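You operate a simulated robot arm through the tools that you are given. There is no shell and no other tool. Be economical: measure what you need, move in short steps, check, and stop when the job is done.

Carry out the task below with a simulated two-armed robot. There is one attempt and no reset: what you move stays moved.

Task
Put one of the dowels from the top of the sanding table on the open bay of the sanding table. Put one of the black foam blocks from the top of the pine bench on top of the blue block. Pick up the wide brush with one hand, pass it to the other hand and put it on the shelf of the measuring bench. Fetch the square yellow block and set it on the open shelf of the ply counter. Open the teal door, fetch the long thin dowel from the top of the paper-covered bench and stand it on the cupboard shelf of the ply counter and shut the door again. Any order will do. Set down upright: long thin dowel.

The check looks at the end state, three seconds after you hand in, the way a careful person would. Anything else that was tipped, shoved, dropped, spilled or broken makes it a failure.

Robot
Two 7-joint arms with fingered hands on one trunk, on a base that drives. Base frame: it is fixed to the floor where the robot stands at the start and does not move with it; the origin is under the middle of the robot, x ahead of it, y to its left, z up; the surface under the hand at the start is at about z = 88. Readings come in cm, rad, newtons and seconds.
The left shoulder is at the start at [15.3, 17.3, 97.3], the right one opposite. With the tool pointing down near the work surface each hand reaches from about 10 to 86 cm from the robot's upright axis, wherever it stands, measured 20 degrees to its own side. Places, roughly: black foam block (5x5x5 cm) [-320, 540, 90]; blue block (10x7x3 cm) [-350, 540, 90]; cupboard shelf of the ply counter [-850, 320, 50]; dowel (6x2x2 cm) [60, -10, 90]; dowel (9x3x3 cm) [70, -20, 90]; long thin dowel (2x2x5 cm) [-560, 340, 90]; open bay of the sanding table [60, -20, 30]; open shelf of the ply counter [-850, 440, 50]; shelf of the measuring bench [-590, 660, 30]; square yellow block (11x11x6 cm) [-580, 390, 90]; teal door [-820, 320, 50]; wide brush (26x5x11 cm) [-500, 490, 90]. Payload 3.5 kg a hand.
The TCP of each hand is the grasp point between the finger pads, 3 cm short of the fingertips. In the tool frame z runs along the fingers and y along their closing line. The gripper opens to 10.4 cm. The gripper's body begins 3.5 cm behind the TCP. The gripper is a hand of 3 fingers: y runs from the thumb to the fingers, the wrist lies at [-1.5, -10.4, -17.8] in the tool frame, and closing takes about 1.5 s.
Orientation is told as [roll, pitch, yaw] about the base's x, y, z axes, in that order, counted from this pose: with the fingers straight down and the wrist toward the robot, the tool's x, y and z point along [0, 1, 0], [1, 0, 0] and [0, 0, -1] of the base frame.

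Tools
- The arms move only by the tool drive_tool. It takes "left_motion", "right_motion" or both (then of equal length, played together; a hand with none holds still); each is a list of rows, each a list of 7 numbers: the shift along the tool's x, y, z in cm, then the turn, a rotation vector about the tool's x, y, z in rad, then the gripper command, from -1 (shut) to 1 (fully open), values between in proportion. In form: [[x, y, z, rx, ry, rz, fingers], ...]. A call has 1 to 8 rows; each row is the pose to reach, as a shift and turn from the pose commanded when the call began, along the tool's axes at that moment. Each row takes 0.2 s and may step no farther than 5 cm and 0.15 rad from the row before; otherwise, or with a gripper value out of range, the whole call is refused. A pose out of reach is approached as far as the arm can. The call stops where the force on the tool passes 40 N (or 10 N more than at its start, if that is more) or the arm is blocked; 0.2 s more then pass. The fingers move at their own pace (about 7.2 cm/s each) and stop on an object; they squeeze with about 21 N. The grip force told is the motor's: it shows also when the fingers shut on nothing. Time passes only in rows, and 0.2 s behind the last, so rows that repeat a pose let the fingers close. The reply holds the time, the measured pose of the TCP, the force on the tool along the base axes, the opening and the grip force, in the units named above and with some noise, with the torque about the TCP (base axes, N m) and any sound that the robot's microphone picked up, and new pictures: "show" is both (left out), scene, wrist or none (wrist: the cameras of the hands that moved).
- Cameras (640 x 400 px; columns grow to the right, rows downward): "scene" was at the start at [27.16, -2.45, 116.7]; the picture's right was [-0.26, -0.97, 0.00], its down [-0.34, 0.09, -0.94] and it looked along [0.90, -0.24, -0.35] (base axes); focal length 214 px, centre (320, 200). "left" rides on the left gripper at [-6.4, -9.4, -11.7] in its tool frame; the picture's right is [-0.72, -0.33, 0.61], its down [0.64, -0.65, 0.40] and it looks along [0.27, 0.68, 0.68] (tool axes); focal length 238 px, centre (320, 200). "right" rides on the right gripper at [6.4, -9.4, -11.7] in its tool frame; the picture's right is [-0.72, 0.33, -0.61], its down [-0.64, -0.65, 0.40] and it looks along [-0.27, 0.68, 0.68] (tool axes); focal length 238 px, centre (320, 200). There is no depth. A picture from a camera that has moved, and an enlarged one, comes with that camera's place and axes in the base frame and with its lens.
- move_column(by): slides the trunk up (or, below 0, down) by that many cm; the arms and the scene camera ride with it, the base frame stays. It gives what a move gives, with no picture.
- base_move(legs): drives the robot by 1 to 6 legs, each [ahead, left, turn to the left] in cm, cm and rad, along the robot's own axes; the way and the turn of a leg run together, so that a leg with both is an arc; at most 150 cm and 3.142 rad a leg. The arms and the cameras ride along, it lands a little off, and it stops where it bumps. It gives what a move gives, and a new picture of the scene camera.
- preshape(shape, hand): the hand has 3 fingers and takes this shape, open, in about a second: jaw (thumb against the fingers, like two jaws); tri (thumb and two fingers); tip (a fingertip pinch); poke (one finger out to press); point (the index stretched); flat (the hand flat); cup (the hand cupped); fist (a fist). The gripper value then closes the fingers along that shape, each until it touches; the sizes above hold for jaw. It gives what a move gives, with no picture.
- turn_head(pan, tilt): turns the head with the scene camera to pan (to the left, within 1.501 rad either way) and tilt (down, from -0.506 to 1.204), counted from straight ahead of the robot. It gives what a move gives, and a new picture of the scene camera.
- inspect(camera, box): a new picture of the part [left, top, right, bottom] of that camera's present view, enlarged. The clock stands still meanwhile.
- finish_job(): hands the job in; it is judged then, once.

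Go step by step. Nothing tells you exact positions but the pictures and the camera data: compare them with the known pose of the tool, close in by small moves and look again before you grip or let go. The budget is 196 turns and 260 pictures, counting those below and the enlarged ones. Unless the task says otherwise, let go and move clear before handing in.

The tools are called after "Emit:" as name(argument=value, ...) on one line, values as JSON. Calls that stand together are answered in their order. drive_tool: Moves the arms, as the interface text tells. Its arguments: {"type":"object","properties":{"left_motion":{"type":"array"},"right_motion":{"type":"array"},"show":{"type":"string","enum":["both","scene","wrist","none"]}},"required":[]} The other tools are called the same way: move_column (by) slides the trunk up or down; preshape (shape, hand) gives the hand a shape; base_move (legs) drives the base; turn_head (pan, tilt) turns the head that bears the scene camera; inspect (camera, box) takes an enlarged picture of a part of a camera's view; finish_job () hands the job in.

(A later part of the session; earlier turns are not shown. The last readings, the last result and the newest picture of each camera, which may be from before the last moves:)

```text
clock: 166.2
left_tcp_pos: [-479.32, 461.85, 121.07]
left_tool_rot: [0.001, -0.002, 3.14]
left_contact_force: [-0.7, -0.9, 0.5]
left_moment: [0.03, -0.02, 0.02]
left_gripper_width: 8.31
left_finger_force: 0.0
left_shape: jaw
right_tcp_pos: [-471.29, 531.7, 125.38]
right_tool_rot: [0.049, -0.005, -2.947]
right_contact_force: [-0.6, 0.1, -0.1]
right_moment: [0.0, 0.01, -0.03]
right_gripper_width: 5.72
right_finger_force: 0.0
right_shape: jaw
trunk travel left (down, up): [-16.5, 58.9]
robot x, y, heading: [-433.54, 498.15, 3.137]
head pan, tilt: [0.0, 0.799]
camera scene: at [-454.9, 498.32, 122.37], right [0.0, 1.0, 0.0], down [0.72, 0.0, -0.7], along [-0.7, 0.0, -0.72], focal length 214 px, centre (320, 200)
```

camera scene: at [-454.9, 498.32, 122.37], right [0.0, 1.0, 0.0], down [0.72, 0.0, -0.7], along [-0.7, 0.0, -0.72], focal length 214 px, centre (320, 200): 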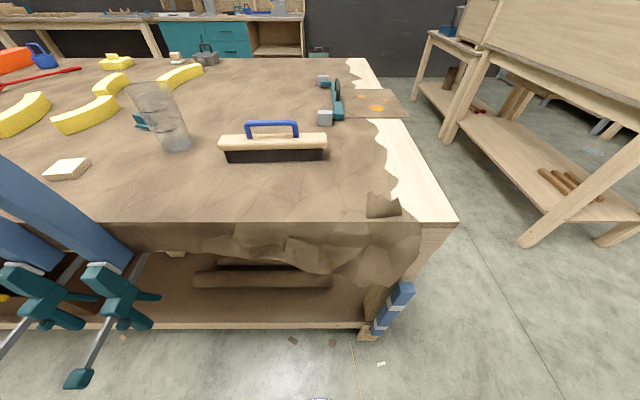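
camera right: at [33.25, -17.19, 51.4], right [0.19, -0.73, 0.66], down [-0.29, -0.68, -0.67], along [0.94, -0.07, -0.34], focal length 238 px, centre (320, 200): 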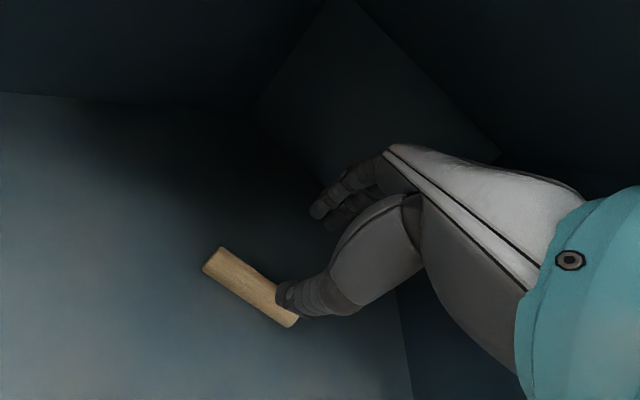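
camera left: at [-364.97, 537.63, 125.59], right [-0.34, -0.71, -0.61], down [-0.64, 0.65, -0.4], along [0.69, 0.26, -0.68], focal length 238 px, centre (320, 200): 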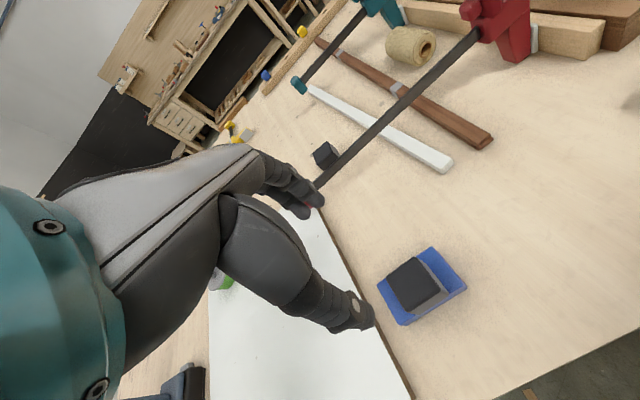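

Brush: wooden body y 473–500, x≈-500..-506, z≈92–96, handle arch y 480–493 up to z≈100. I'll take its right end with the right hand; first I move over it and straighten the hand.

Emit:
drive_tool(right_motion=[[3, 4, 0, 0, -0.02, 0.06, 1], [6, 8, 0, 0, -0.04, 0.13, 1], [9, 12, 0, 0, -0.05, 0.196, 1], [12, 16, 0, 0, -0.05, 0.196, 1], [15, 20, 0, 0, -0.05, 0.196, 1], [18, 24, 0, 0, -0.05, 0.196, 1], [21, 28, 0, 0, -0.05, 0.196, 1], [24, 32, 0, 0, -0.05, 0.196, 1]], show="none")

```text
clock: 168.0
left_tcp_pos: [-479.37, 461.87, 121.0]
left_tool_rot: [0.001, -0.001, 3.14]
left_contact_force: [-0.3, -0.3, -0.6]
left_moment: [-0.02, -0.05, 0.03]
left_gripper_width: 8.3
left_finger_force: 0.1
left_shape: jaw
right_tcp_pos: [-485.45, 516.35, 125.63]
right_tool_rot: [0.003, 0.0, 3.137]
right_contact_force: [-0.8, 0.2, -0.1]
right_moment: [-0.01, 0.0, 0.0]
right_gripper_width: 10.37
right_finger_force: 0.0
right_shape: jaw
right hand out of reach, approached as far as the arm can: row 5, 6, 7, 8
trunk travel left (down, up): [-16.5, 58.9]
robot x, y, heading: [-433.73, 498.28, 3.137]
head pan, tilt: [0.0, 0.799]
```

The arm stalled at 18 cm right of the centre line. I test moving inward at this distance.

Emit:
drive_tool(right_motion=[[3, 0, 2, 0, 0, 0, 1], [7, 0, 4, 0, 0, 0, 1], [11, 0, 6, 0, 0, 0, 1], [15, 0, 6, 0, 0, 0, 1]], show="scene")

```text
clock: 169.0
left_tcp_pos: [-479.34, 461.82, 121.03]
left_tool_rot: [0.002, -0.002, 3.139]
left_contact_force: [0.2, 0.3, 0.2]
left_moment: [0.03, -0.01, 0.01]
left_gripper_width: 8.31
left_finger_force: 0.0
left_shape: jaw
right_tcp_pos: [-484.47, 511.89, 119.85]
right_tool_rot: [0.0, 0.0, 3.137]
right_contact_force: [0.8, -0.9, -1.0]
right_moment: [0.02, -0.01, -0.01]
right_gripper_width: 10.38
right_finger_force: 0.1
right_shape: jaw
right hand out of reach, approached as far as the arm can: row 1, 2, 3, 4
trunk travel left (down, up): [-16.5, 58.9]
robot x, y, heading: [-433.68, 498.53, 3.139]
head pan, tilt: [0.0, 0.799]
camera scene: at [-454.88, 498.3, 122.37], right [0.0, 1.0, 0.0], down [0.72, 0.0, -0.7], along [-0.7, 0.0, -0.72], focal length 214 px, centre (320, 200)
```

scene: 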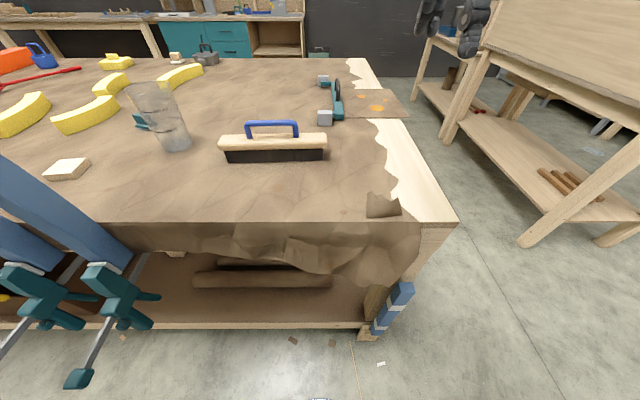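

Reaching inward is limited, so I place the robot so that the brush end lies on the right hand's own side: raise the left hand a little and strafe left 25 cm.

Emit:
drive_tool(left_motion=[[0, 0, -4, 0, 0, 0, 1], [0, -2, -8, 0, 0, 0, 1], [0, -4, -10, 0, 0, 0, 1]], show="none")

Emit:
base_move(legs=[[0, 24, 0]])

```text
clock: 169.8
left_tcp_pos: [-475.25, 462.01, 130.93]
left_tool_rot: [0.0, -0.003, 3.138]
left_contact_force: [0.5, 0.0, 0.2]
left_moment: [0.01, 0.0, -0.01]
left_gripper_width: 10.38
left_finger_force: 0.0
left_shape: jaw
right_tcp_pos: [-484.53, 511.97, 119.94]
right_tool_rot: [0.002, 0.0, 3.14]
right_contact_force: [0.7, 0.2, -0.5]
right_moment: [-0.03, -0.02, 0.03]
right_gripper_width: 10.39
right_finger_force: 0.0
right_shape: jaw
trunk travel left (down, up): [-16.5, 58.9]
robot x, y, heading: [-433.55, 498.31, 3.139]
head pan, tilt: [0.0, 0.799]
```

```text
clock: 171.6
left_tcp_pos: [-475.4, 438.17, 130.92]
left_tool_rot: [0.0, -0.005, 3.137]
left_contact_force: [-1.1, -1.3, 0.0]
left_moment: [0.04, 0.03, -0.01]
left_gripper_width: 10.35
left_finger_force: 0.1
left_shape: jaw
right_tcp_pos: [-484.52, 488.16, 119.8]
right_tool_rot: [0.001, 0.0, 3.138]
right_contact_force: [-0.2, 0.4, -0.2]
right_moment: [0.0, 0.03, 0.03]
right_gripper_width: 10.36
right_finger_force: 0.1
right_shape: jaw
trunk travel left (down, up): [-16.5, 58.9]
robot x, y, heading: [-433.92, 474.24, 3.142]
head pan, tilt: [0.0, 0.799]
camera scene: at [-454.95, 474.47, 122.37], right [0.0, 1.0, 0.0], down [0.72, 0.0, -0.7], along [-0.7, 0.0, -0.72], focal length 214 px, centre (320, 200)
```

scene: 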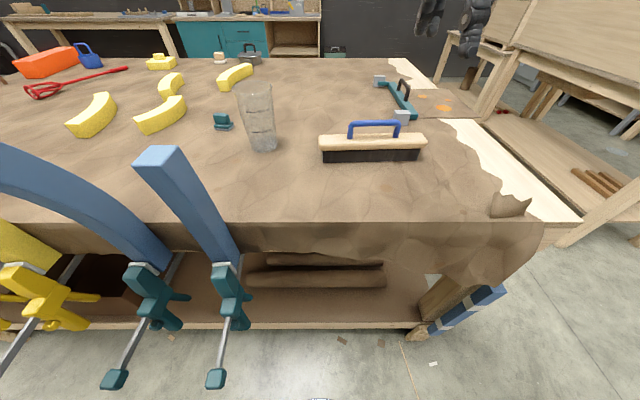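

Now I move the right hand above the brush's right end.

Emit:
drive_tool(right_motion=[[-3, 4, 0, 0, 0, 0, 1], [-6, 8, 1, 0, 0, 0, 1], [-8.3, 12, 3, 0, 0, 0, 1], [-8.3, 15, 6, 0, 0, 0, 1], [-8.3, 18, 10, 0, 0, 0, 1], [-8.3, 18.5, 13.5, 0, 0, 0, 1], [-8.3, 18.5, 13.5, 0, 0, 0, 1]])

```text
refused: row 2 steps farther than a row can; nothing moved
```

Emit:
drive_tool(right_motion=[[-3, 3.8, 0, 0, 0, 0, 1], [-6, 7.6, 0.8, 0, 0, 0, 1], [-8.3, 11.5, 2.8, 0, 0, 0, 1], [-8.3, 15, 6, 0, 0, 0, 1], [-8.3, 17.7, 10, 0, 0, 0, 1], [-8.3, 18.5, 13.5, 0, 0, 0, 1], [-8.3, 18.5, 13.5, 0, 0, 0, 1]])

```text
clock: 173.2
left_tcp_pos: [-475.45, 438.23, 130.92]
left_tool_rot: [-0.001, -0.008, 3.137]
left_contact_force: [0.6, -0.5, -0.4]
left_moment: [-0.04, 0.0, 0.0]
left_gripper_width: 10.33
left_finger_force: 0.0
left_shape: jaw
right_tcp_pos: [-502.99, 497.04, 106.46]
right_tool_rot: [-0.002, -0.001, 3.139]
right_contact_force: [-0.1, 0.6, 0.1]
right_moment: [0.0, -0.02, 0.01]
right_gripper_width: 10.41
right_finger_force: 0.1
right_shape: jaw
right hand out of reach, approached as far as the arm can: row 5, 6, 7
trunk travel left (down, up): [-16.5, 58.9]
robot x, y, heading: [-433.85, 474.27, 3.136]
head pan, tilt: [0.0, 0.799]
camera scene: at [-454.89, 474.53, 122.39], right [0.0, 1.0, 0.0], down [0.72, 0.0, -0.7], along [-0.7, 0.0, -0.72], focal length 214 px, centre (320, 200)
camera right: at [-493.59, 490.48, 118.09], right [-0.32, 0.72, 0.61], down [0.65, 0.64, -0.41], along [-0.68, 0.27, -0.68], focal length 238 px, centre (320, 200)
```

scene: 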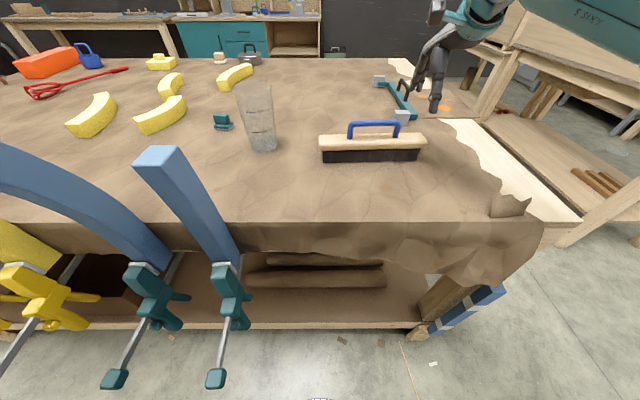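
right: 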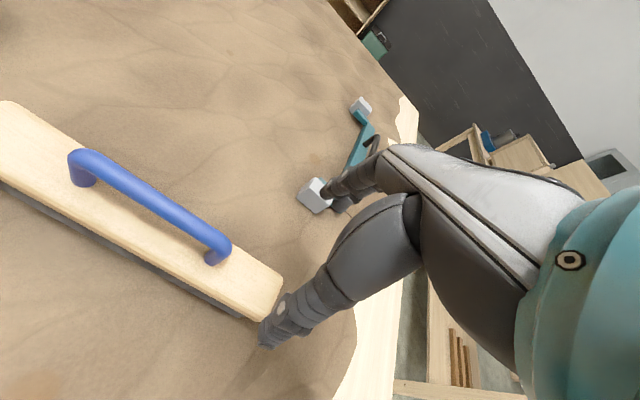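

The wrist view puts the body end at y≈499.8 and its centre line at x≈-502.1. I lower around it between handle and end, and grip.

Emit:
drive_tool(right_motion=[[-0.5, -0.9, 4, 0, 0, 0, 0.9], [-0.5, -0.9, 8.5, 0, 0, 0, 0.9], [-0.5, -0.9, 12.2, 0, 0, 0, 0.9], [-0.5, -0.9, 12.2, 0, 0, 0, -1], [-0.5, -0.9, 12.2, 0, 0, 0, -1], [-0.5, -0.9, 12.2, 0, 0, 0, -1], [-0.5, -0.9, 12.2, 0, 0, 0, -1]])

```text
clock: 174.8
left_tcp_pos: [-475.46, 438.28, 131.03]
left_tool_rot: [0.0, -0.004, 3.137]
left_contact_force: [-0.4, 0.4, 0.0]
left_moment: [-0.02, 0.01, -0.03]
left_gripper_width: 10.35
left_finger_force: 0.0
left_shape: jaw
right_tcp_pos: [-502.24, 497.78, 94.43]
right_tool_rot: [0.001, -0.001, 3.139]
right_contact_force: [0.0, 0.0, 0.4]
right_moment: [0.02, 0.04, 0.06]
right_gripper_width: 3.52
right_finger_force: 21.1
right_shape: jaw
trunk travel left (down, up): [-16.5, 58.9]
robot x, y, heading: [-433.72, 474.78, 3.14]
head pan, tilt: [0.0, 0.799]
camera scene: at [-454.96, 474.55, 122.36], right [0.0, 1.0, 0.0], down [0.72, 0.0, -0.7], along [-0.7, 0.0, -0.72], focal length 214 px, centre (320, 200)
camera right: at [-492.8, 491.32, 105.94], right [-0.32, 0.72, 0.61], down [0.65, 0.64, -0.4], along [-0.68, 0.27, -0.68], focal length 238 px, centre (320, 200)
```

scene: 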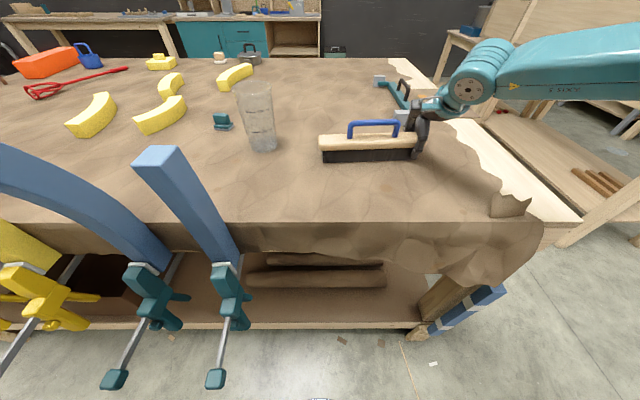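
right: 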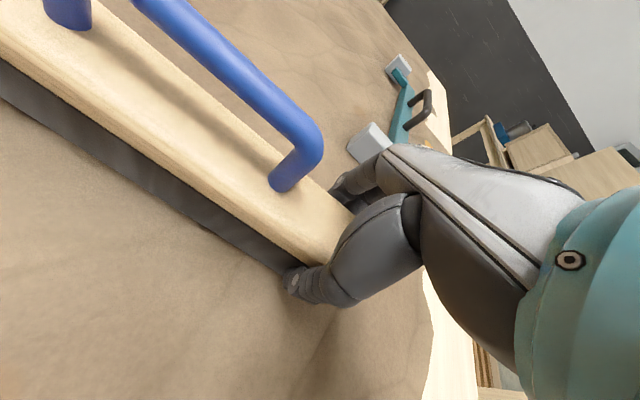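

Grip closed at 3.5 cm. I lift 12 cm and look whether the brush comes up level.

Emit:
drive_tool(right_motion=[[0, 0, -2, 0, 0, 0, -1], [0, 0, -4, 0, 0, 0, -1], [0, 0, -7, 0, 0, 0, -1], [0, 0, -10, 0, 0, 0, -1], [0, 0, -12, 0, 0, 0, -1], [0, 0, -12, 0, 0, 0, -1]])

```text
clock: 176.2
left_tcp_pos: [-475.46, 438.28, 130.9]
left_tool_rot: [0.0, -0.003, 3.136]
left_contact_force: [0.3, -0.5, -0.3]
left_moment: [0.0, 0.02, 0.0]
left_gripper_width: 10.37
left_finger_force: 0.1
left_shape: jaw
right_tcp_pos: [-502.15, 497.5, 106.35]
right_tool_rot: [0.001, -0.001, 3.139]
right_contact_force: [-0.6, 0.5, -3.4]
right_moment: [0.23, 0.01, -0.01]
right_gripper_width: 3.5
right_finger_force: 20.4
right_shape: jaw
trunk travel left (down, up): [-16.5, 58.9]
robot x, y, heading: [-433.92, 474.53, 3.141]
head pan, tilt: [0.0, 0.799]
camera scene: at [-454.97, 474.55, 122.36], right [0.0, 1.0, 0.0], down [0.72, 0.0, -0.7], along [-0.7, 0.0, -0.72], focal length 214 px, centre (320, 200)
camera right: at [-492.79, 491.04, 117.91], right [-0.32, 0.72, 0.61], down [0.66, 0.64, -0.4], along [-0.68, 0.27, -0.68], focal length 238 px, centre (320, 200)
```

scene: 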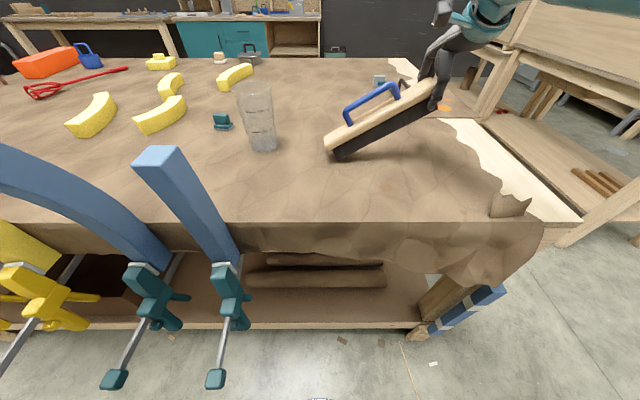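
right: 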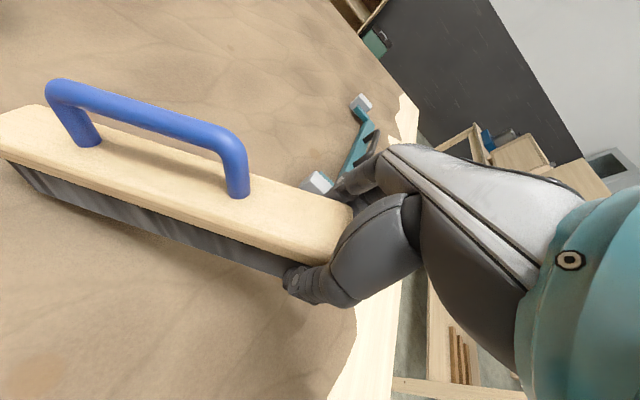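

The brush sags ~28° in the end grip (3.4 N) but is held. I'll turn the right hand inward (yaw +90°) so the brush points toward the robot and the left hand can take the handle from the other side. First raise the trunk and back off a little.

Emit:
move_column(by=22)

Emit:
base_move(legs=[[-18, 0, 0]])

Emit:
drive_tool(right_motion=[[0, -1, 0, 0, 0, -0.13, -1], [0, -2, 0, 0, 0, -0.26, -1], [0, -3, 0, 0, 0, -0.39, -1], [0, -4, 0, 0, 0, -0.52, -1], [0, -5, 0, 0, 0, -0.65, -1], [0, -6, 0, 0, 0, -0.78, -1], [0, -7, 0, 0, 0, -0.78, -1]])

```text
clock: 178.5
left_tcp_pos: [-475.44, 438.16, 152.69]
left_tool_rot: [0.0, -0.001, 3.138]
left_contact_force: [0.5, -0.3, -0.1]
left_moment: [-0.03, 0.01, 0.01]
left_gripper_width: 10.37
left_finger_force: 0.1
left_shape: jaw
right_tcp_pos: [-496.05, 497.51, 137.46]
right_tool_rot: [-0.001, -0.159, 3.139]
right_contact_force: [-0.4, 0.8, -2.7]
right_moment: [0.24, 0.01, -0.02]
right_gripper_width: 3.51
right_finger_force: 21.0
right_shape: jaw
trunk travel left (down, up): [-38.5, 36.9]
robot x, y, heading: [-433.52, 474.53, 3.136]
head pan, tilt: [0.0, 0.799]
```

```text
clock: 180.0
left_tcp_pos: [-457.74, 438.31, 152.82]
left_tool_rot: [-0.001, -0.004, 3.137]
left_contact_force: [-0.8, -0.2, -0.5]
left_moment: [0.01, 0.03, -0.03]
left_gripper_width: 10.39
left_finger_force: 0.1
left_shape: jaw
right_tcp_pos: [-478.31, 497.59, 137.57]
right_tool_rot: [0.0, -0.158, 3.138]
right_contact_force: [0.6, -0.2, -2.3]
right_moment: [0.18, 0.01, -0.03]
right_gripper_width: 3.5
right_finger_force: 21.1
right_shape: jaw
trunk travel left (down, up): [-38.5, 36.9]
robot x, y, heading: [-415.92, 474.28, 3.137]
head pan, tilt: [0.0, 0.799]
camera scene: at [-428.41, 474.49, 144.88], right [0.0, 1.0, 0.0], down [0.72, 0.0, -0.7], along [-0.7, 0.0, -0.72], focal length 214 px, centre (320, 200)
```

scene: 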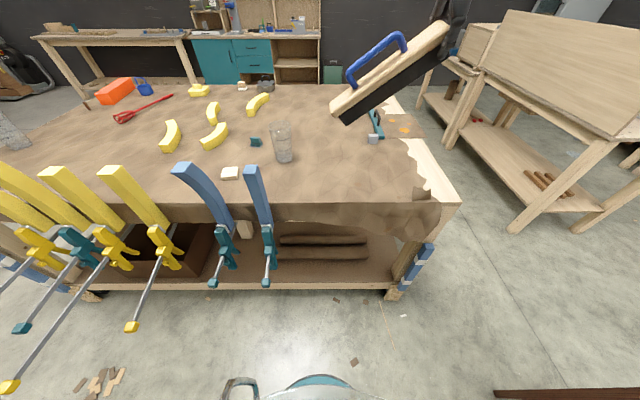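

```text
clock: 181.6
left_tcp_pos: [-457.81, 438.28, 152.83]
left_tool_rot: [-0.001, -0.004, 3.136]
left_contact_force: [-0.5, 0.3, 0.0]
left_moment: [0.02, 0.01, 0.03]
left_gripper_width: 10.34
left_finger_force: 0.1
left_shape: jaw
right_tcp_pos: [-472.8, 496.44, 137.39]
right_tool_rot: [-0.048, -0.116, -2.623]
right_contact_force: [-0.3, -0.1, -2.2]
right_moment: [0.15, 0.12, -0.05]
right_gripper_width: 3.52
right_finger_force: 21.1
right_shape: jaw
right hand out of reach, approached as far as the arm can: row 4, 5, 6, 7
trunk travel left (down, up): [-38.5, 36.9]
robot x, y, heading: [-416.31, 474.42, 3.14]
head pan, tilt: [0.0, 0.799]
camera scene: at [-428.47, 474.49, 144.88], right [0.0, 1.0, 0.0], down [0.72, 0.0, -0.7], along [-0.7, 0.0, -0.72], focal length 214 px, centre (320, 200)
camera right: at [-460.09, 495.66, 147.52], right [-0.56, 0.48, 0.68], down [0.2, 0.87, -0.45], along [-0.81, -0.11, -0.58], focal length 238 px, centre (320, 200)
```

scene: 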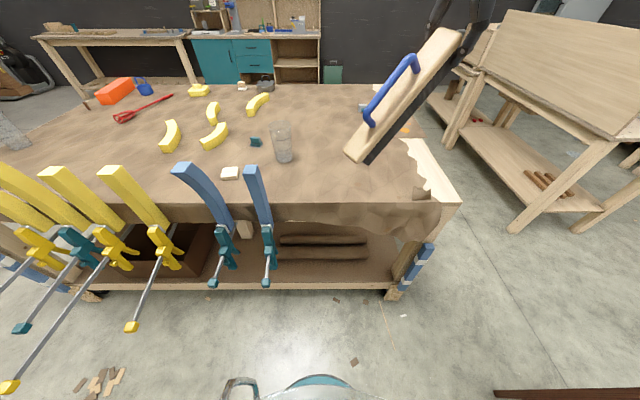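
right: 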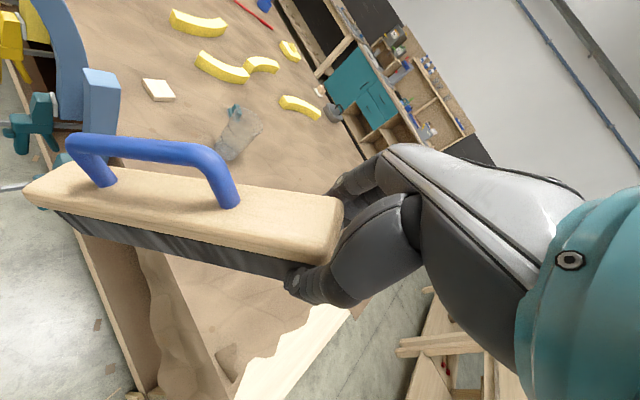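

It yawed by 0.52 before stalling. I try lower and inward, with more yaw.

Emit:
drive_tool(right_motion=[[0, 0, 4, 0, 0, 0, -1], [0, 0, 8, 0, 0, 0, -1], [1, 0.3, 12, 0, 0, -0.1, -1], [3, 0.8, 14, 0, 0, -0.22, -1], [5, 1.4, 14, 0, 0, -0.34, -1], [7, 2, 14, 0, 0, -0.46, -1], [8, 2.2, 14, 0, 0, -0.58, -1], [8, 2.2, 14, 0, 0, -0.7, -1]])

```text
clock: 183.4
left_tcp_pos: [-457.88, 438.2, 152.9]
left_tool_rot: [0.0, -0.004, 3.137]
left_contact_force: [-0.4, -0.2, -0.5]
left_moment: [0.0, 0.03, -0.05]
left_gripper_width: 10.36
left_finger_force: 0.0
left_shape: jaw
right_tcp_pos: [-461.05, 479.42, 119.09]
right_tool_rot: [-0.135, -0.068, -1.969]
right_contact_force: [0.0, -0.5, -2.4]
right_moment: [0.06, 0.16, 0.03]
right_gripper_width: 3.49
right_finger_force: 20.6
right_shape: jaw
right hand out of reach, approached as far as the arm can: row 4, 5, 6, 7, 8
trunk travel left (down, up): [-38.5, 36.9]
robot x, y, heading: [-416.19, 474.48, 3.137]
head pan, tilt: [0.0, 0.799]
camera scene: at [-428.47, 474.48, 144.88], right [0.0, 1.0, 0.0], down [0.72, 0.0, -0.7], along [-0.7, 0.0, -0.72], focal length 214 px, centre (320, 200)
camera right: at [-449.87, 485.6, 129.09], right [-0.69, -0.01, 0.72], down [-0.39, 0.85, -0.36], along [-0.61, -0.53, -0.59], focal length 238 px, centre (320, 200)
```

scene: 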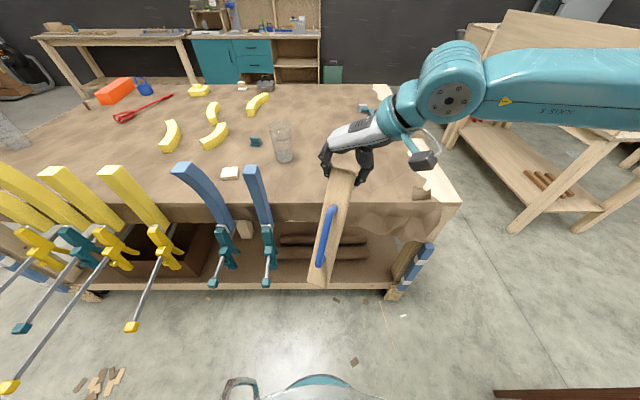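
right: 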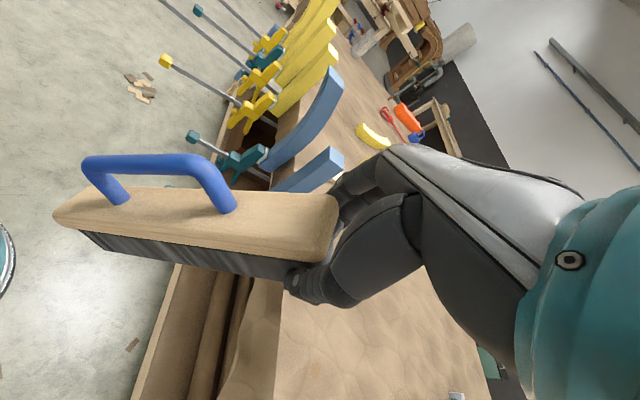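

The right hand now sits 5 cm right of centre with the brush hanging toward the robot; the handle's middle triangulates to [-451, 475, 112.5]. I turn the right hand a bit further inward and also bring the left hand into a mirrored yaw.

Emit:
drive_tool(right_motion=[[0.5, 1, 0, 0, 0, -0.1, -1], [1, 2, 0, 0, 0, -0.2, -1], [1.3, 3, 0, 0, 0, -0.3, -1], [1.5, 3.7, 0, 0, 0, -0.38, -1], [1.5, 3.7, 0, 0, 0, -0.38, -1]], left_motion=[[2, -1, 4, 0, 0, 0.13, 0.6], [4, -2, 8, 0, 0, 0.26, 0.6], [5, -3, 12, 0, 0, 0.39, 0.6], [5, -4, 16, 0, 0, 0.52, 0.6], [5, -4, 20, 0, 0, 0.65, 0.6]])

```text
clock: 184.6
left_tcp_pos: [-453.96, 432.77, 133.06]
left_tool_rot: [0.003, -0.005, 2.483]
left_contact_force: [-0.1, -0.4, -0.5]
left_moment: [-0.01, -0.01, -0.01]
left_gripper_width: 8.37
left_finger_force: 0.1
left_shape: jaw
right_tcp_pos: [-449.31, 474.44, 115.85]
right_tool_rot: [-0.153, -0.013, -1.602]
right_contact_force: [0.1, 0.2, -2.1]
right_moment: [0.0, 0.18, 0.02]
right_gripper_width: 3.51
right_finger_force: 21.1
right_shape: jaw
right hand out of reach, approached as far as the arm can: row 1, 2, 3, 4, 5
trunk travel left (down, up): [-38.5, 36.9]
robot x, y, heading: [-416.09, 474.53, 3.142]
head pan, tilt: [0.0, 0.799]
camera scene: at [-428.48, 474.45, 144.88], right [0.0, 1.0, 0.0], down [0.72, 0.0, -0.7], along [-0.7, 0.0, -0.72], focal length 214 px, centre (320, 200)
camera right: at [-440.9, 483.75, 126.15], right [-0.63, -0.3, 0.72], down [-0.67, 0.67, -0.31], along [-0.39, -0.68, -0.62], focal length 238 px, centre (320, 200)
camera left: at [-442.7, 432.08, 144.73], right [0.69, 0.37, -0.62], down [0.12, -0.91, -0.4], along [-0.71, 0.21, -0.67], focal length 238 px, centre (320, 200)
```

scene: 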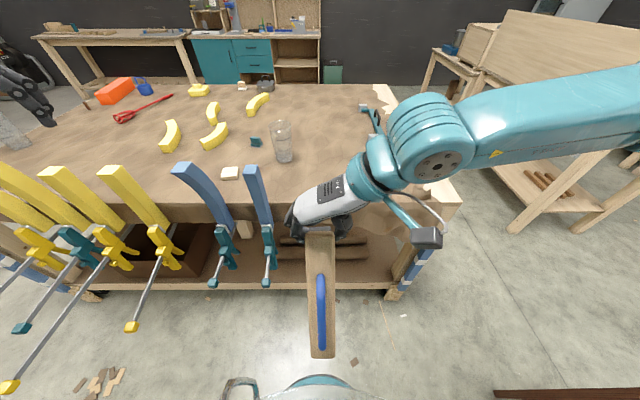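
right: 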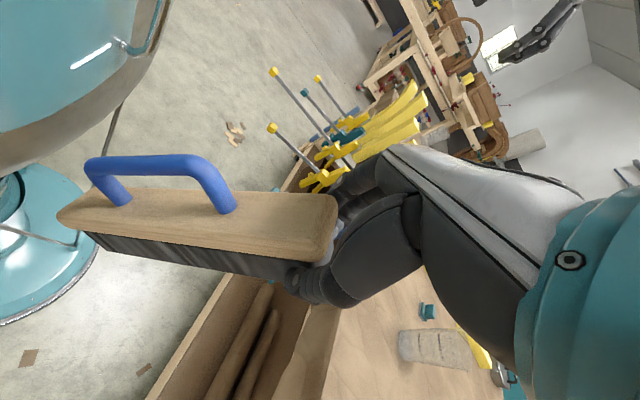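
left: 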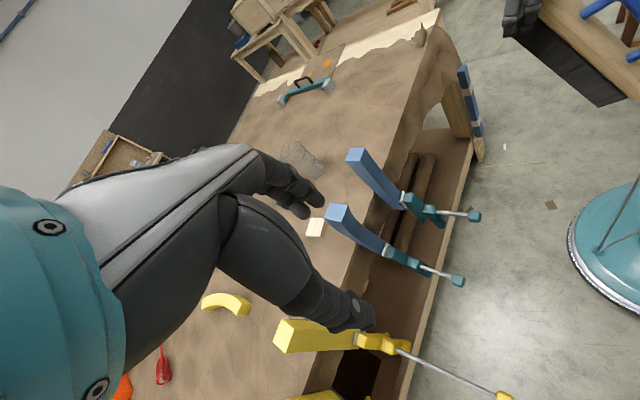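

The right hand drifted closer to the robot. I push it forward again 14 cm, keeping the yaw.

Emit:
drive_tool(right_motion=[[-3, 0, 0, 0, 0, 0, -1], [-6, 0, 0, 0, 0, 0, -1], [-9, 0, 0, 0, 0, 0, -1], [-12, 0, 0, 0, 0, 0, -1], [-14, 0, 0, 0, 0, 0, -1], [-14, 0, 0, 0, 0, 0, -1]], left_motion=[[0, 0, 0, 0, 0, 0.13, 0.6], [0, 0, 0, 0, 0, 0.26, 0.6], [0, 0, 0, 0, 0, 0.39, 0.6], [0, 0, 0, 0, 0, 0.52, 0.6], [0, 0, 0, 0, 0, 0.65, 0.6], [0, 0, 0, 0, 0, 0.78, 0.6]], show="scene")

```text
clock: 186.0
left_tcp_pos: [-453.96, 433.32, 132.84]
left_tool_rot: [0.004, 0.001, 1.705]
left_contact_force: [-0.1, 0.4, -1.8]
left_moment: [-0.01, 0.02, 0.0]
left_gripper_width: 8.37
left_finger_force: 0.1
left_shape: jaw
right_tcp_pos: [-449.17, 474.53, 115.7]
right_tool_rot: [-0.151, -0.014, -1.601]
right_contact_force: [0.4, -0.5, -1.9]
right_moment: [-0.01, 0.11, 0.02]
right_gripper_width: 3.47
right_finger_force: 20.9
right_shape: jaw
right hand out of reach, approached as far as the arm can: row 1, 2, 3, 4, 5, 6
trunk travel left (down, up): [-38.5, 36.9]
robot x, y, heading: [-416.34, 474.54, 3.142]
head pan, tilt: [0.0, 0.799]
camera scene: at [-428.46, 474.5, 144.88], right [0.0, 1.0, 0.0], down [0.72, 0.0, -0.7], along [-0.7, 0.0, -0.72], focal length 214 px, centre (320, 200)
```

scene: 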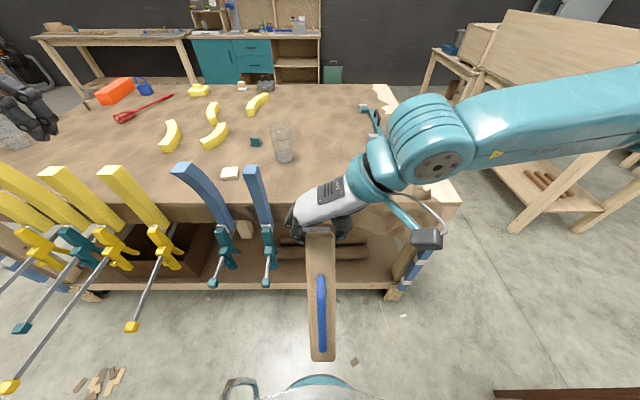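

I try forward together with down.

Emit:
drive_tool(right_motion=[[0, 0, 4, 0, 0, 0, -1], [-2, 0, 8, 0, 0, 0, -1], [-5, 0, 11, 0, 0, 0, -1], [-8, 0, 13, 0, 0, 0, -1], [-11, 0, 13, 0, 0, 0, -1], [-13, 0, 13, 0, 0, 0, -1]], show="scene")

```text
clock: 187.4
left_tcp_pos: [-453.96, 433.19, 132.89]
left_tool_rot: [0.005, -0.001, 1.706]
left_contact_force: [0.6, -0.1, -0.3]
left_moment: [0.02, 0.05, 0.0]
left_gripper_width: 8.34
left_finger_force: 0.0
left_shape: jaw
right_tcp_pos: [-451.92, 478.12, 105.7]
right_tool_rot: [-0.161, -0.014, -1.602]
right_contact_force: [0.9, -0.3, -2.5]
right_moment: [0.0, 0.09, 0.0]
right_gripper_width: 3.5
right_finger_force: 21.0
right_shape: jaw
right hand out of reach, approached as far as the arm can: row 1, 2, 3, 4, 5, 6
trunk travel left (down, up): [-38.5, 36.9]
robot x, y, heading: [-415.93, 474.27, 3.14]
head pan, tilt: [0.0, 0.799]
camera scene: at [-428.46, 474.49, 144.88], right [0.0, 1.0, 0.0], down [0.72, 0.0, -0.7], along [-0.7, 0.0, -0.72], focal length 214 px, centre (320, 200)
```

scene: 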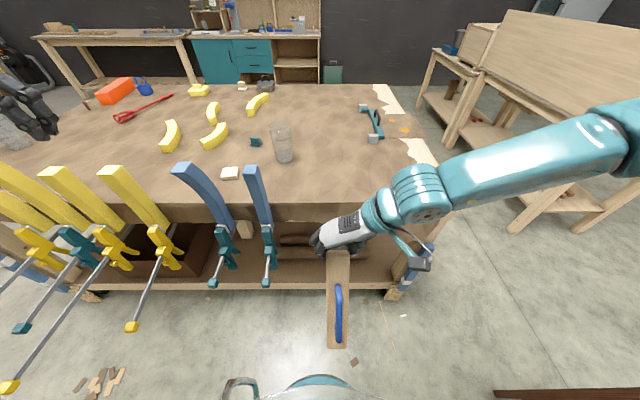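

Handover from above is awkward; better geometry: right hand at yaw 0 rolled inward, brush hanging down, and the left hand coming from the left with fingers pointing right onto the handle. I undo the yaw on both hands.

Emit:
drive_tool(right_motion=[[-1, -1, -4, 0, 0, 0.15, -1], [-3, -2.5, -7, 0, 0, 0.3, -1], [-5, -4.5, -10, 0, 0, 0.45, -1], [-7, -6.5, -12, 0, 0, 0.6, -1], [-9, -8.5, -14, 0, 0, 0.75, -1], [-11, -10.5, -16, 0, 0, 0.9, -1], [-13, -12.5, -18, 0, 0, 1.05, -1], [-15, -14, -19, 0, 0, 1.2, -1]], left_motion=[[0, 0, 0, 0, 0, -0.15, 0.6], [0, 0, 0, 0, 0, -0.3, 0.6], [0, 0, 0, 0, 0, -0.45, 0.6], [0, 0, 0, 0, 0, -0.6, 0.6], [0, 0, 0, 0, 0, -0.75, 0.6], [0, 0, 0, 0, 0, -0.9, 0.6], [0, 0, 0, 0, 0, -1.05, 0.6], [0, 0, 0, 0, 0, -1.2, 0.6]], show="scene")

```text
clock: 189.2
left_tcp_pos: [-453.94, 433.21, 132.9]
left_tool_rot: [0.0, -0.003, 2.908]
left_contact_force: [-0.1, 0.2, -1.0]
left_moment: [0.01, 0.05, -0.03]
left_gripper_width: 8.33
left_finger_force: 0.0
left_shape: jaw
right_tcp_pos: [-464.41, 492.84, 126.32]
right_tool_rot: [-0.042, -0.143, -2.793]
right_contact_force: [0.6, -0.7, -1.4]
right_moment: [0.14, 0.01, 0.02]
right_gripper_width: 3.48
right_finger_force: 21.2
right_shape: jaw
trunk travel left (down, up): [-38.5, 36.9]
robot x, y, heading: [-416.1, 474.36, 3.136]
head pan, tilt: [0.0, 0.799]
camera scene: at [-428.51, 474.46, 144.87], right [0.0, 1.0, 0.0], down [0.72, 0.0, -0.7], along [-0.7, 0.0, -0.72], focal length 214 px, centre (320, 200)
```

scene: 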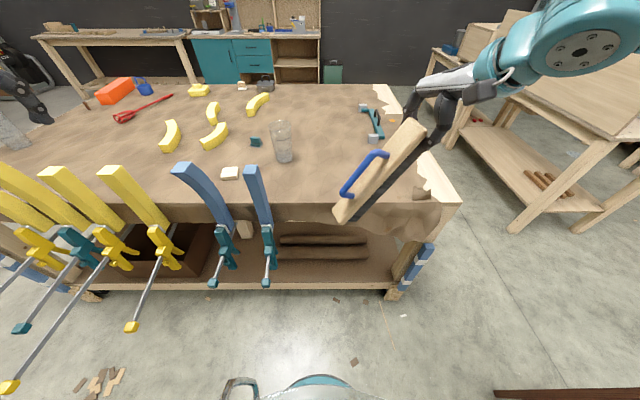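

Now I roll the right hand inward, and roll the left hand so its fingers point to the right, approaching partway.

Emit:
drive_tool(right_motion=[[1, 0.4, 0, 0, 0.08, 0.05, -1], [2.5, 0.9, 0, 0, 0.16, 0.1, -1], [4, 1.4, 0, 0, 0.24, 0.15, -1], [5.5, 1.9, 0, 0, 0.32, 0.2, -1], [7, 2.4, 0, 0, 0.4, 0.2, -1], [7, 2.4, 0, 0, 0.45, 0.2, -1]], left_motion=[[-2, 1.8, 0, 0, -0.15, 0, 0.6], [-4, 3.6, 0, 0, -0.3, 0, 0.6], [-6, 5.5, 0, 0, -0.45, 0, 0.6], [-8, 7.3, 0, 0, -0.6, 0, 0.6], [-10, 9.2, 0, 0, -0.75, 0, 0.6], [-11.8, 11, 0, 0, -0.9, 0, 0.6]])

```text
clock: 190.6
left_tcp_pos: [-462.11, 447.28, 133.01]
left_tool_rot: [-0.902, -0.006, 2.906]
left_contact_force: [-0.1, 0.0, -0.5]
left_moment: [-0.03, -0.04, 0.03]
left_gripper_width: 8.35
left_finger_force: 0.0
left_shape: jaw
right_tcp_pos: [-464.41, 485.49, 126.19]
right_tool_rot: [0.433, -0.106, -2.989]
right_contact_force: [-0.3, -1.6, -2.2]
right_moment: [0.2, 0.04, 0.02]
right_gripper_width: 3.49
right_finger_force: 21.0
right_shape: jaw
trunk travel left (down, up): [-38.5, 36.9]
robot x, y, heading: [-416.39, 474.23, 3.141]
head pan, tilt: [0.0, 0.799]
camera scene: at [-428.52, 474.56, 144.87], right [0.0, 1.0, 0.0], down [0.72, 0.0, -0.7], along [-0.7, 0.0, -0.72], focal length 214 px, centre (320, 200)
camera right: at [-453.51, 486.07, 138.4], right [-0.43, 0.85, 0.29], down [0.51, 0.5, -0.7], along [-0.74, -0.16, -0.65], focal length 238 px, centre (320, 200)
camera left: at [-454.26, 440.04, 145.29], right [0.53, 0.83, 0.18], down [0.61, -0.23, -0.76], along [-0.58, 0.51, -0.63], focal length 238 px, centre (320, 200)
```

scene: 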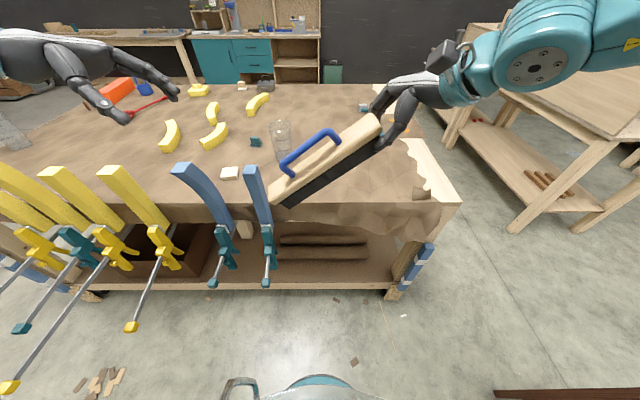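
right: 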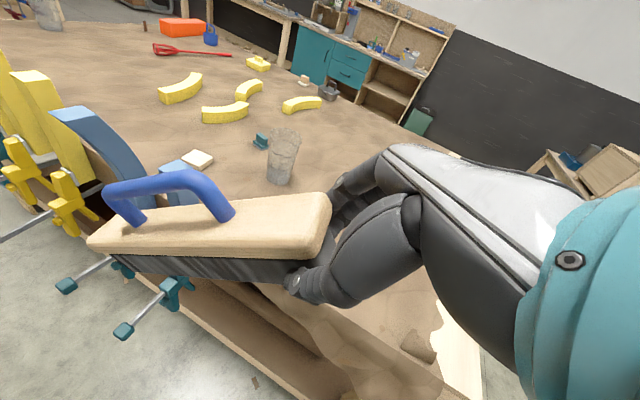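
left: 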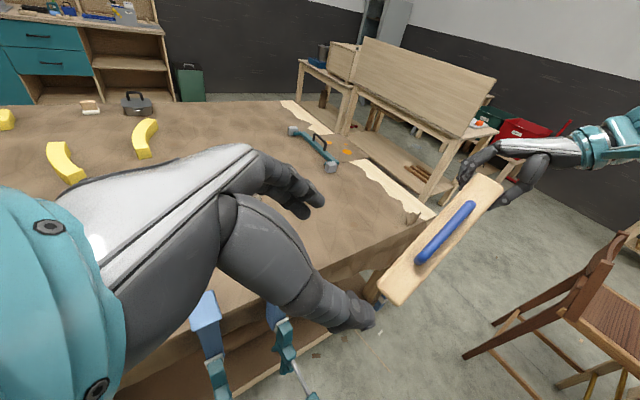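

The handle bar is triangulated: middle [-462, 473.1, 122.8], sloping 34° in the y-z plane. I bring the left hand to a pre-grasp 10 cm off it, roll -0.6 and straight yaw.

Emit:
drive_tool(left_motion=[[-2.2, 0.9, 3.1, -0.04, 0.06, -0.03, 0.6], [-4.4, 1.8, 6.2, -0.08, 0.12, -0.06, 0.6], [-6.6, 2.7, 9.3, -0.12, 0.18, -0.09, 0.6], [-8.8, 3.6, 12.4, -0.15, 0.24, -0.12, 0.6], [-11.1, 4.5, 15.6, -0.183, 0.3, -0.146, 0.6], [-11.1, 4.5, 15.6, -0.183, 0.3, -0.146, 0.6]])

```text
clock: 192.0
left_tcp_pos: [-461.77, 466.76, 131.5]
left_tool_rot: [-0.604, -0.038, 3.14]
left_contact_force: [-1.0, 0.3, 1.0]
left_moment: [0.04, 0.02, -0.01]
left_gripper_width: 8.36
left_finger_force: 0.1
left_shape: jaw
right_tcp_pos: [-464.14, 485.18, 126.26]
right_tool_rot: [0.432, -0.104, -2.987]
right_contact_force: [0.3, -0.2, -2.3]
right_moment: [0.25, 0.01, -0.01]
right_gripper_width: 3.51
right_finger_force: 21.0
right_shape: jaw
trunk travel left (down, up): [-38.5, 36.9]
robot x, y, heading: [-416.39, 474.6, 3.136]
head pan, tilt: [0.0, 0.799]
camera scene: at [-428.45, 474.38, 144.88], right [0.0, 1.0, 0.0], down [0.72, 0.0, -0.7], along [-0.7, 0.0, -0.72], focal length 214 px, centre (320, 200)
camera left: at [-451.85, 465.36, 144.56], right [0.33, 0.94, -0.11], down [0.62, -0.3, -0.72], along [-0.71, 0.17, -0.68], focal length 238 px, centre (320, 200)
```

scene: 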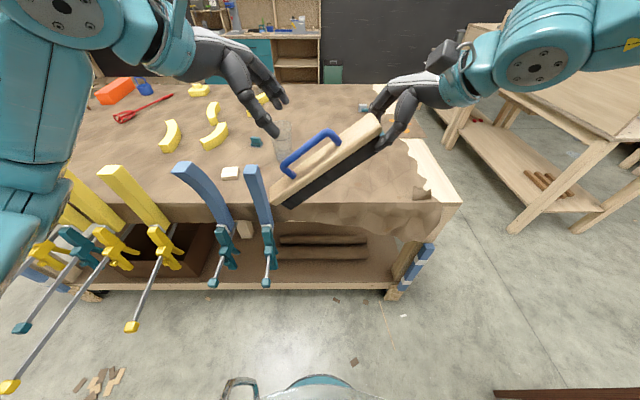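
left: 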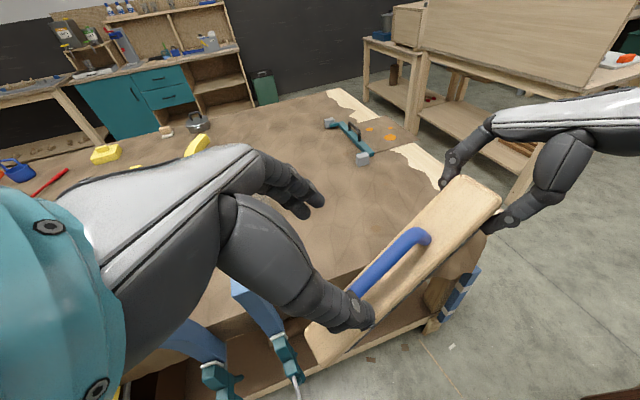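

The axis of the left hand points exactly at the handle bar. I advance 9.3 cm along the fingers and close.

Emit:
drive_tool(left_motion=[[0, 0, 3.5, 0, 0, 0, 0.6], [0, 0, 7, 0, 0, 0, 0.5], [0, 0, 9.3, 0, 0, 0, 0.4], [0, 0, 9.3, 0, 0, 0, -1], [0, 0, 9.3, 0, 0, 0, -1], [0, 0, 9.3, 0, 0, 0, -1], [0, 0, 9.3, 0, 0, 0, -1], [0, 0, 9.3, 0, 0, 0, -1]])

```text
clock: 193.8
left_tcp_pos: [-462.14, 472.18, 124.23]
left_tool_rot: [-0.602, -0.037, 3.137]
left_contact_force: [0.0, 0.7, 0.5]
left_moment: [0.01, -0.04, 0.05]
left_gripper_width: 0.0
left_finger_force: 21.0
left_shape: jaw
right_tcp_pos: [-464.23, 485.27, 126.41]
right_tool_rot: [0.433, -0.106, -2.989]
right_contact_force: [-0.5, -1.3, -2.3]
right_moment: [0.17, 0.01, -0.1]
right_gripper_width: 3.52
right_finger_force: 21.1
right_shape: jaw
trunk travel left (down, up): [-38.5, 36.9]
robot x, y, heading: [-416.23, 474.48, 3.141]
head pan, tilt: [0.0, 0.799]
camera scene: at [-428.46, 474.49, 144.88], right [0.0, 1.0, 0.0], down [0.72, 0.0, -0.7], along [-0.7, 0.0, -0.72], focal length 214 px, centre (320, 200)
camera left: at [-452.35, 470.74, 137.15], right [0.33, 0.94, -0.11], down [0.62, -0.3, -0.72], along [-0.71, 0.17, -0.69], focal length 238 px, centre (320, 200)
```

scene: 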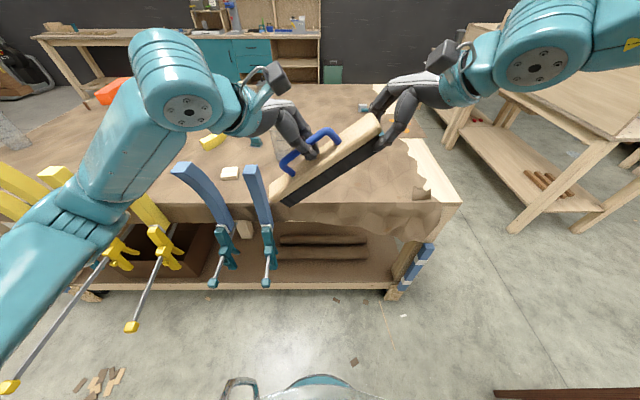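
left: 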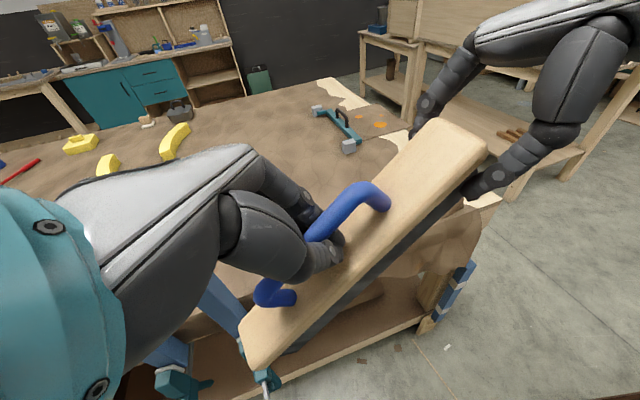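

The gap reads 0, so the fingers may have closed below the bar. I inspect closely.

Emit:
inspect(camera="left", box=[200, 140, 440, 320])

Emit:
inspect(camera="right", box=[60, 100, 360, 320])

```text
2.22 times, centred on (320, 230) of left
camera zoom: at [-452.35, 470.74, 137.15], right [0.33, 0.94, -0.11], down [0.62, -0.3, -0.72], along [-0.71, 0.17, -0.69], focal length 530 px, centre (320, 133)
```

zoom: 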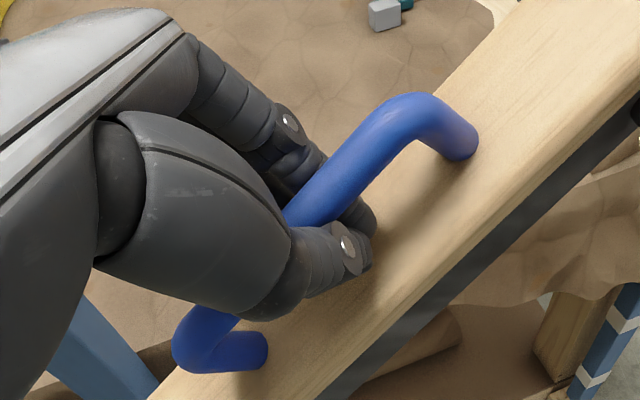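

```text
1.82 times, centred on (210, 210) of right
camera zoom: at [-453.45, 486.0, 138.43], right [-0.43, 0.85, 0.29], down [0.51, 0.5, -0.7], along [-0.74, -0.16, -0.65], focal length 433 px, centre (520, 182)
```

zoom: 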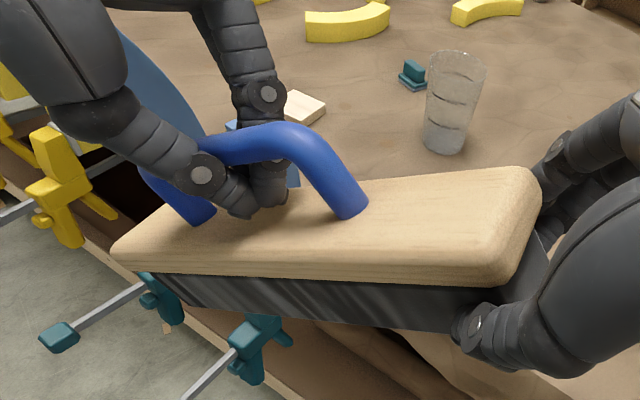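

The bar is caged above the closed fingertips. For a firmer hold I open slightly, back off 1.8 cm, and close on the bar.

Emit:
drive_tool(left_motion=[[0, 0, 0, 0, 0, 0, 0.2], [0, 0, 0, 0, 0, 0, 0.2], [0, 0, -1, 0, 0, 0, 0.2], [0, 0, -1.8, 0, 0, 0, 0.2], [0, 0, -1.8, 0, 0, 0, -1], [0, 0, -1.8, 0, 0, 0, -1], [0, 0, -1.8, 0, 0, 0, -1], [0, 0, -1.8, 0, 0, 0, -1]], show="wrist")

```text
clock: 195.6
left_tcp_pos: [-462.12, 471.2, 125.64]
left_tool_rot: [-0.603, -0.037, 3.135]
left_contact_force: [0.7, -1.6, 0.4]
left_moment: [-0.02, -0.03, 0.04]
left_gripper_width: 0.77
left_finger_force: 21.4
left_shape: jaw
right_tcp_pos: [-464.27, 485.4, 126.37]
right_tool_rot: [0.431, -0.106, -2.987]
right_contact_force: [-0.9, 0.3, -1.9]
right_moment: [0.19, 0.03, -0.09]
right_gripper_width: 3.51
right_finger_force: 20.9
right_shape: jaw
trunk travel left (down, up): [-38.5, 36.9]
robot x, y, heading: [-416.04, 474.52, 3.139]
head pan, tilt: [0.0, 0.799]
camera left: at [-452.25, 469.71, 138.61], right [0.33, 0.94, -0.11], down [0.62, -0.3, -0.72], along [-0.71, 0.17, -0.69], focal length 238 px, centre (320, 200)
```

left: 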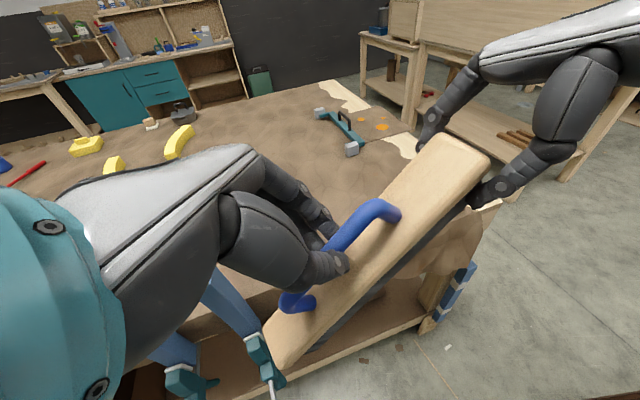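

The left hand holds the bar. I open the right hand and withdraw it along its own axis.

Emit:
drive_tool(right_motion=[[0, 0, 0, 0, 0, 0, 0], [0, 0, 0, 0, 0, 0, 0.8], [0, 0, 0, 0, 0, 0, 1], [0, 0, -2, 0, 0, 0, 1], [0, 0, -5, 0, 0, 0, 1], [-2, 0, -9, 0, 0, 0, 1], [-4, 0, -13, 0, 0, 0, 1], [-6, 0, -16, 0, 0, 0, 1]])

```text
clock: 197.4
left_tcp_pos: [-461.94, 471.17, 125.52]
left_tool_rot: [-0.603, -0.04, 3.137]
left_contact_force: [0.7, 1.1, -0.1]
left_moment: [-0.08, -0.04, 0.05]
left_gripper_width: 0.79
left_finger_force: 21.4
left_shape: jaw
right_tcp_pos: [-464.53, 497.49, 138.37]
right_tool_rot: [0.433, -0.104, -2.985]
right_contact_force: [0.3, -0.1, -1.3]
right_moment: [0.04, -0.03, -0.02]
right_gripper_width: 10.37
right_finger_force: 0.2
right_shape: jaw
trunk travel left (down, up): [-38.5, 36.9]
robot x, y, heading: [-416.4, 474.14, 3.137]
head pan, tilt: [0.0, 0.799]
camera scene: at [-428.45, 474.56, 144.88], right [0.0, 1.0, 0.0], down [0.72, 0.0, -0.7], along [-0.7, 0.0, -0.72], focal length 214 px, centre (320, 200)
camera right: at [-453.74, 498.19, 150.34], right [-0.43, 0.85, 0.29], down [0.51, 0.5, -0.7], along [-0.74, -0.16, -0.65], focal length 238 px, centre (320, 200)
```

scene: 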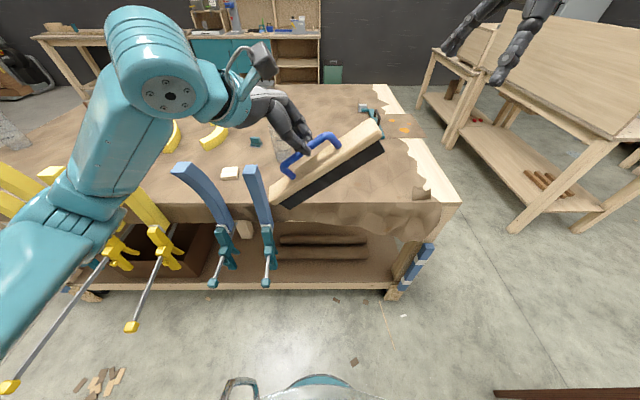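
right: 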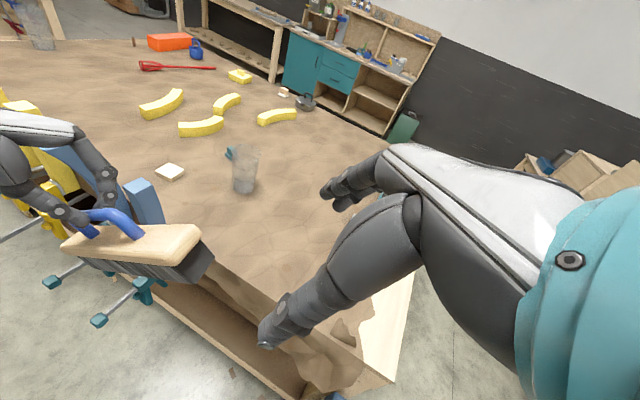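

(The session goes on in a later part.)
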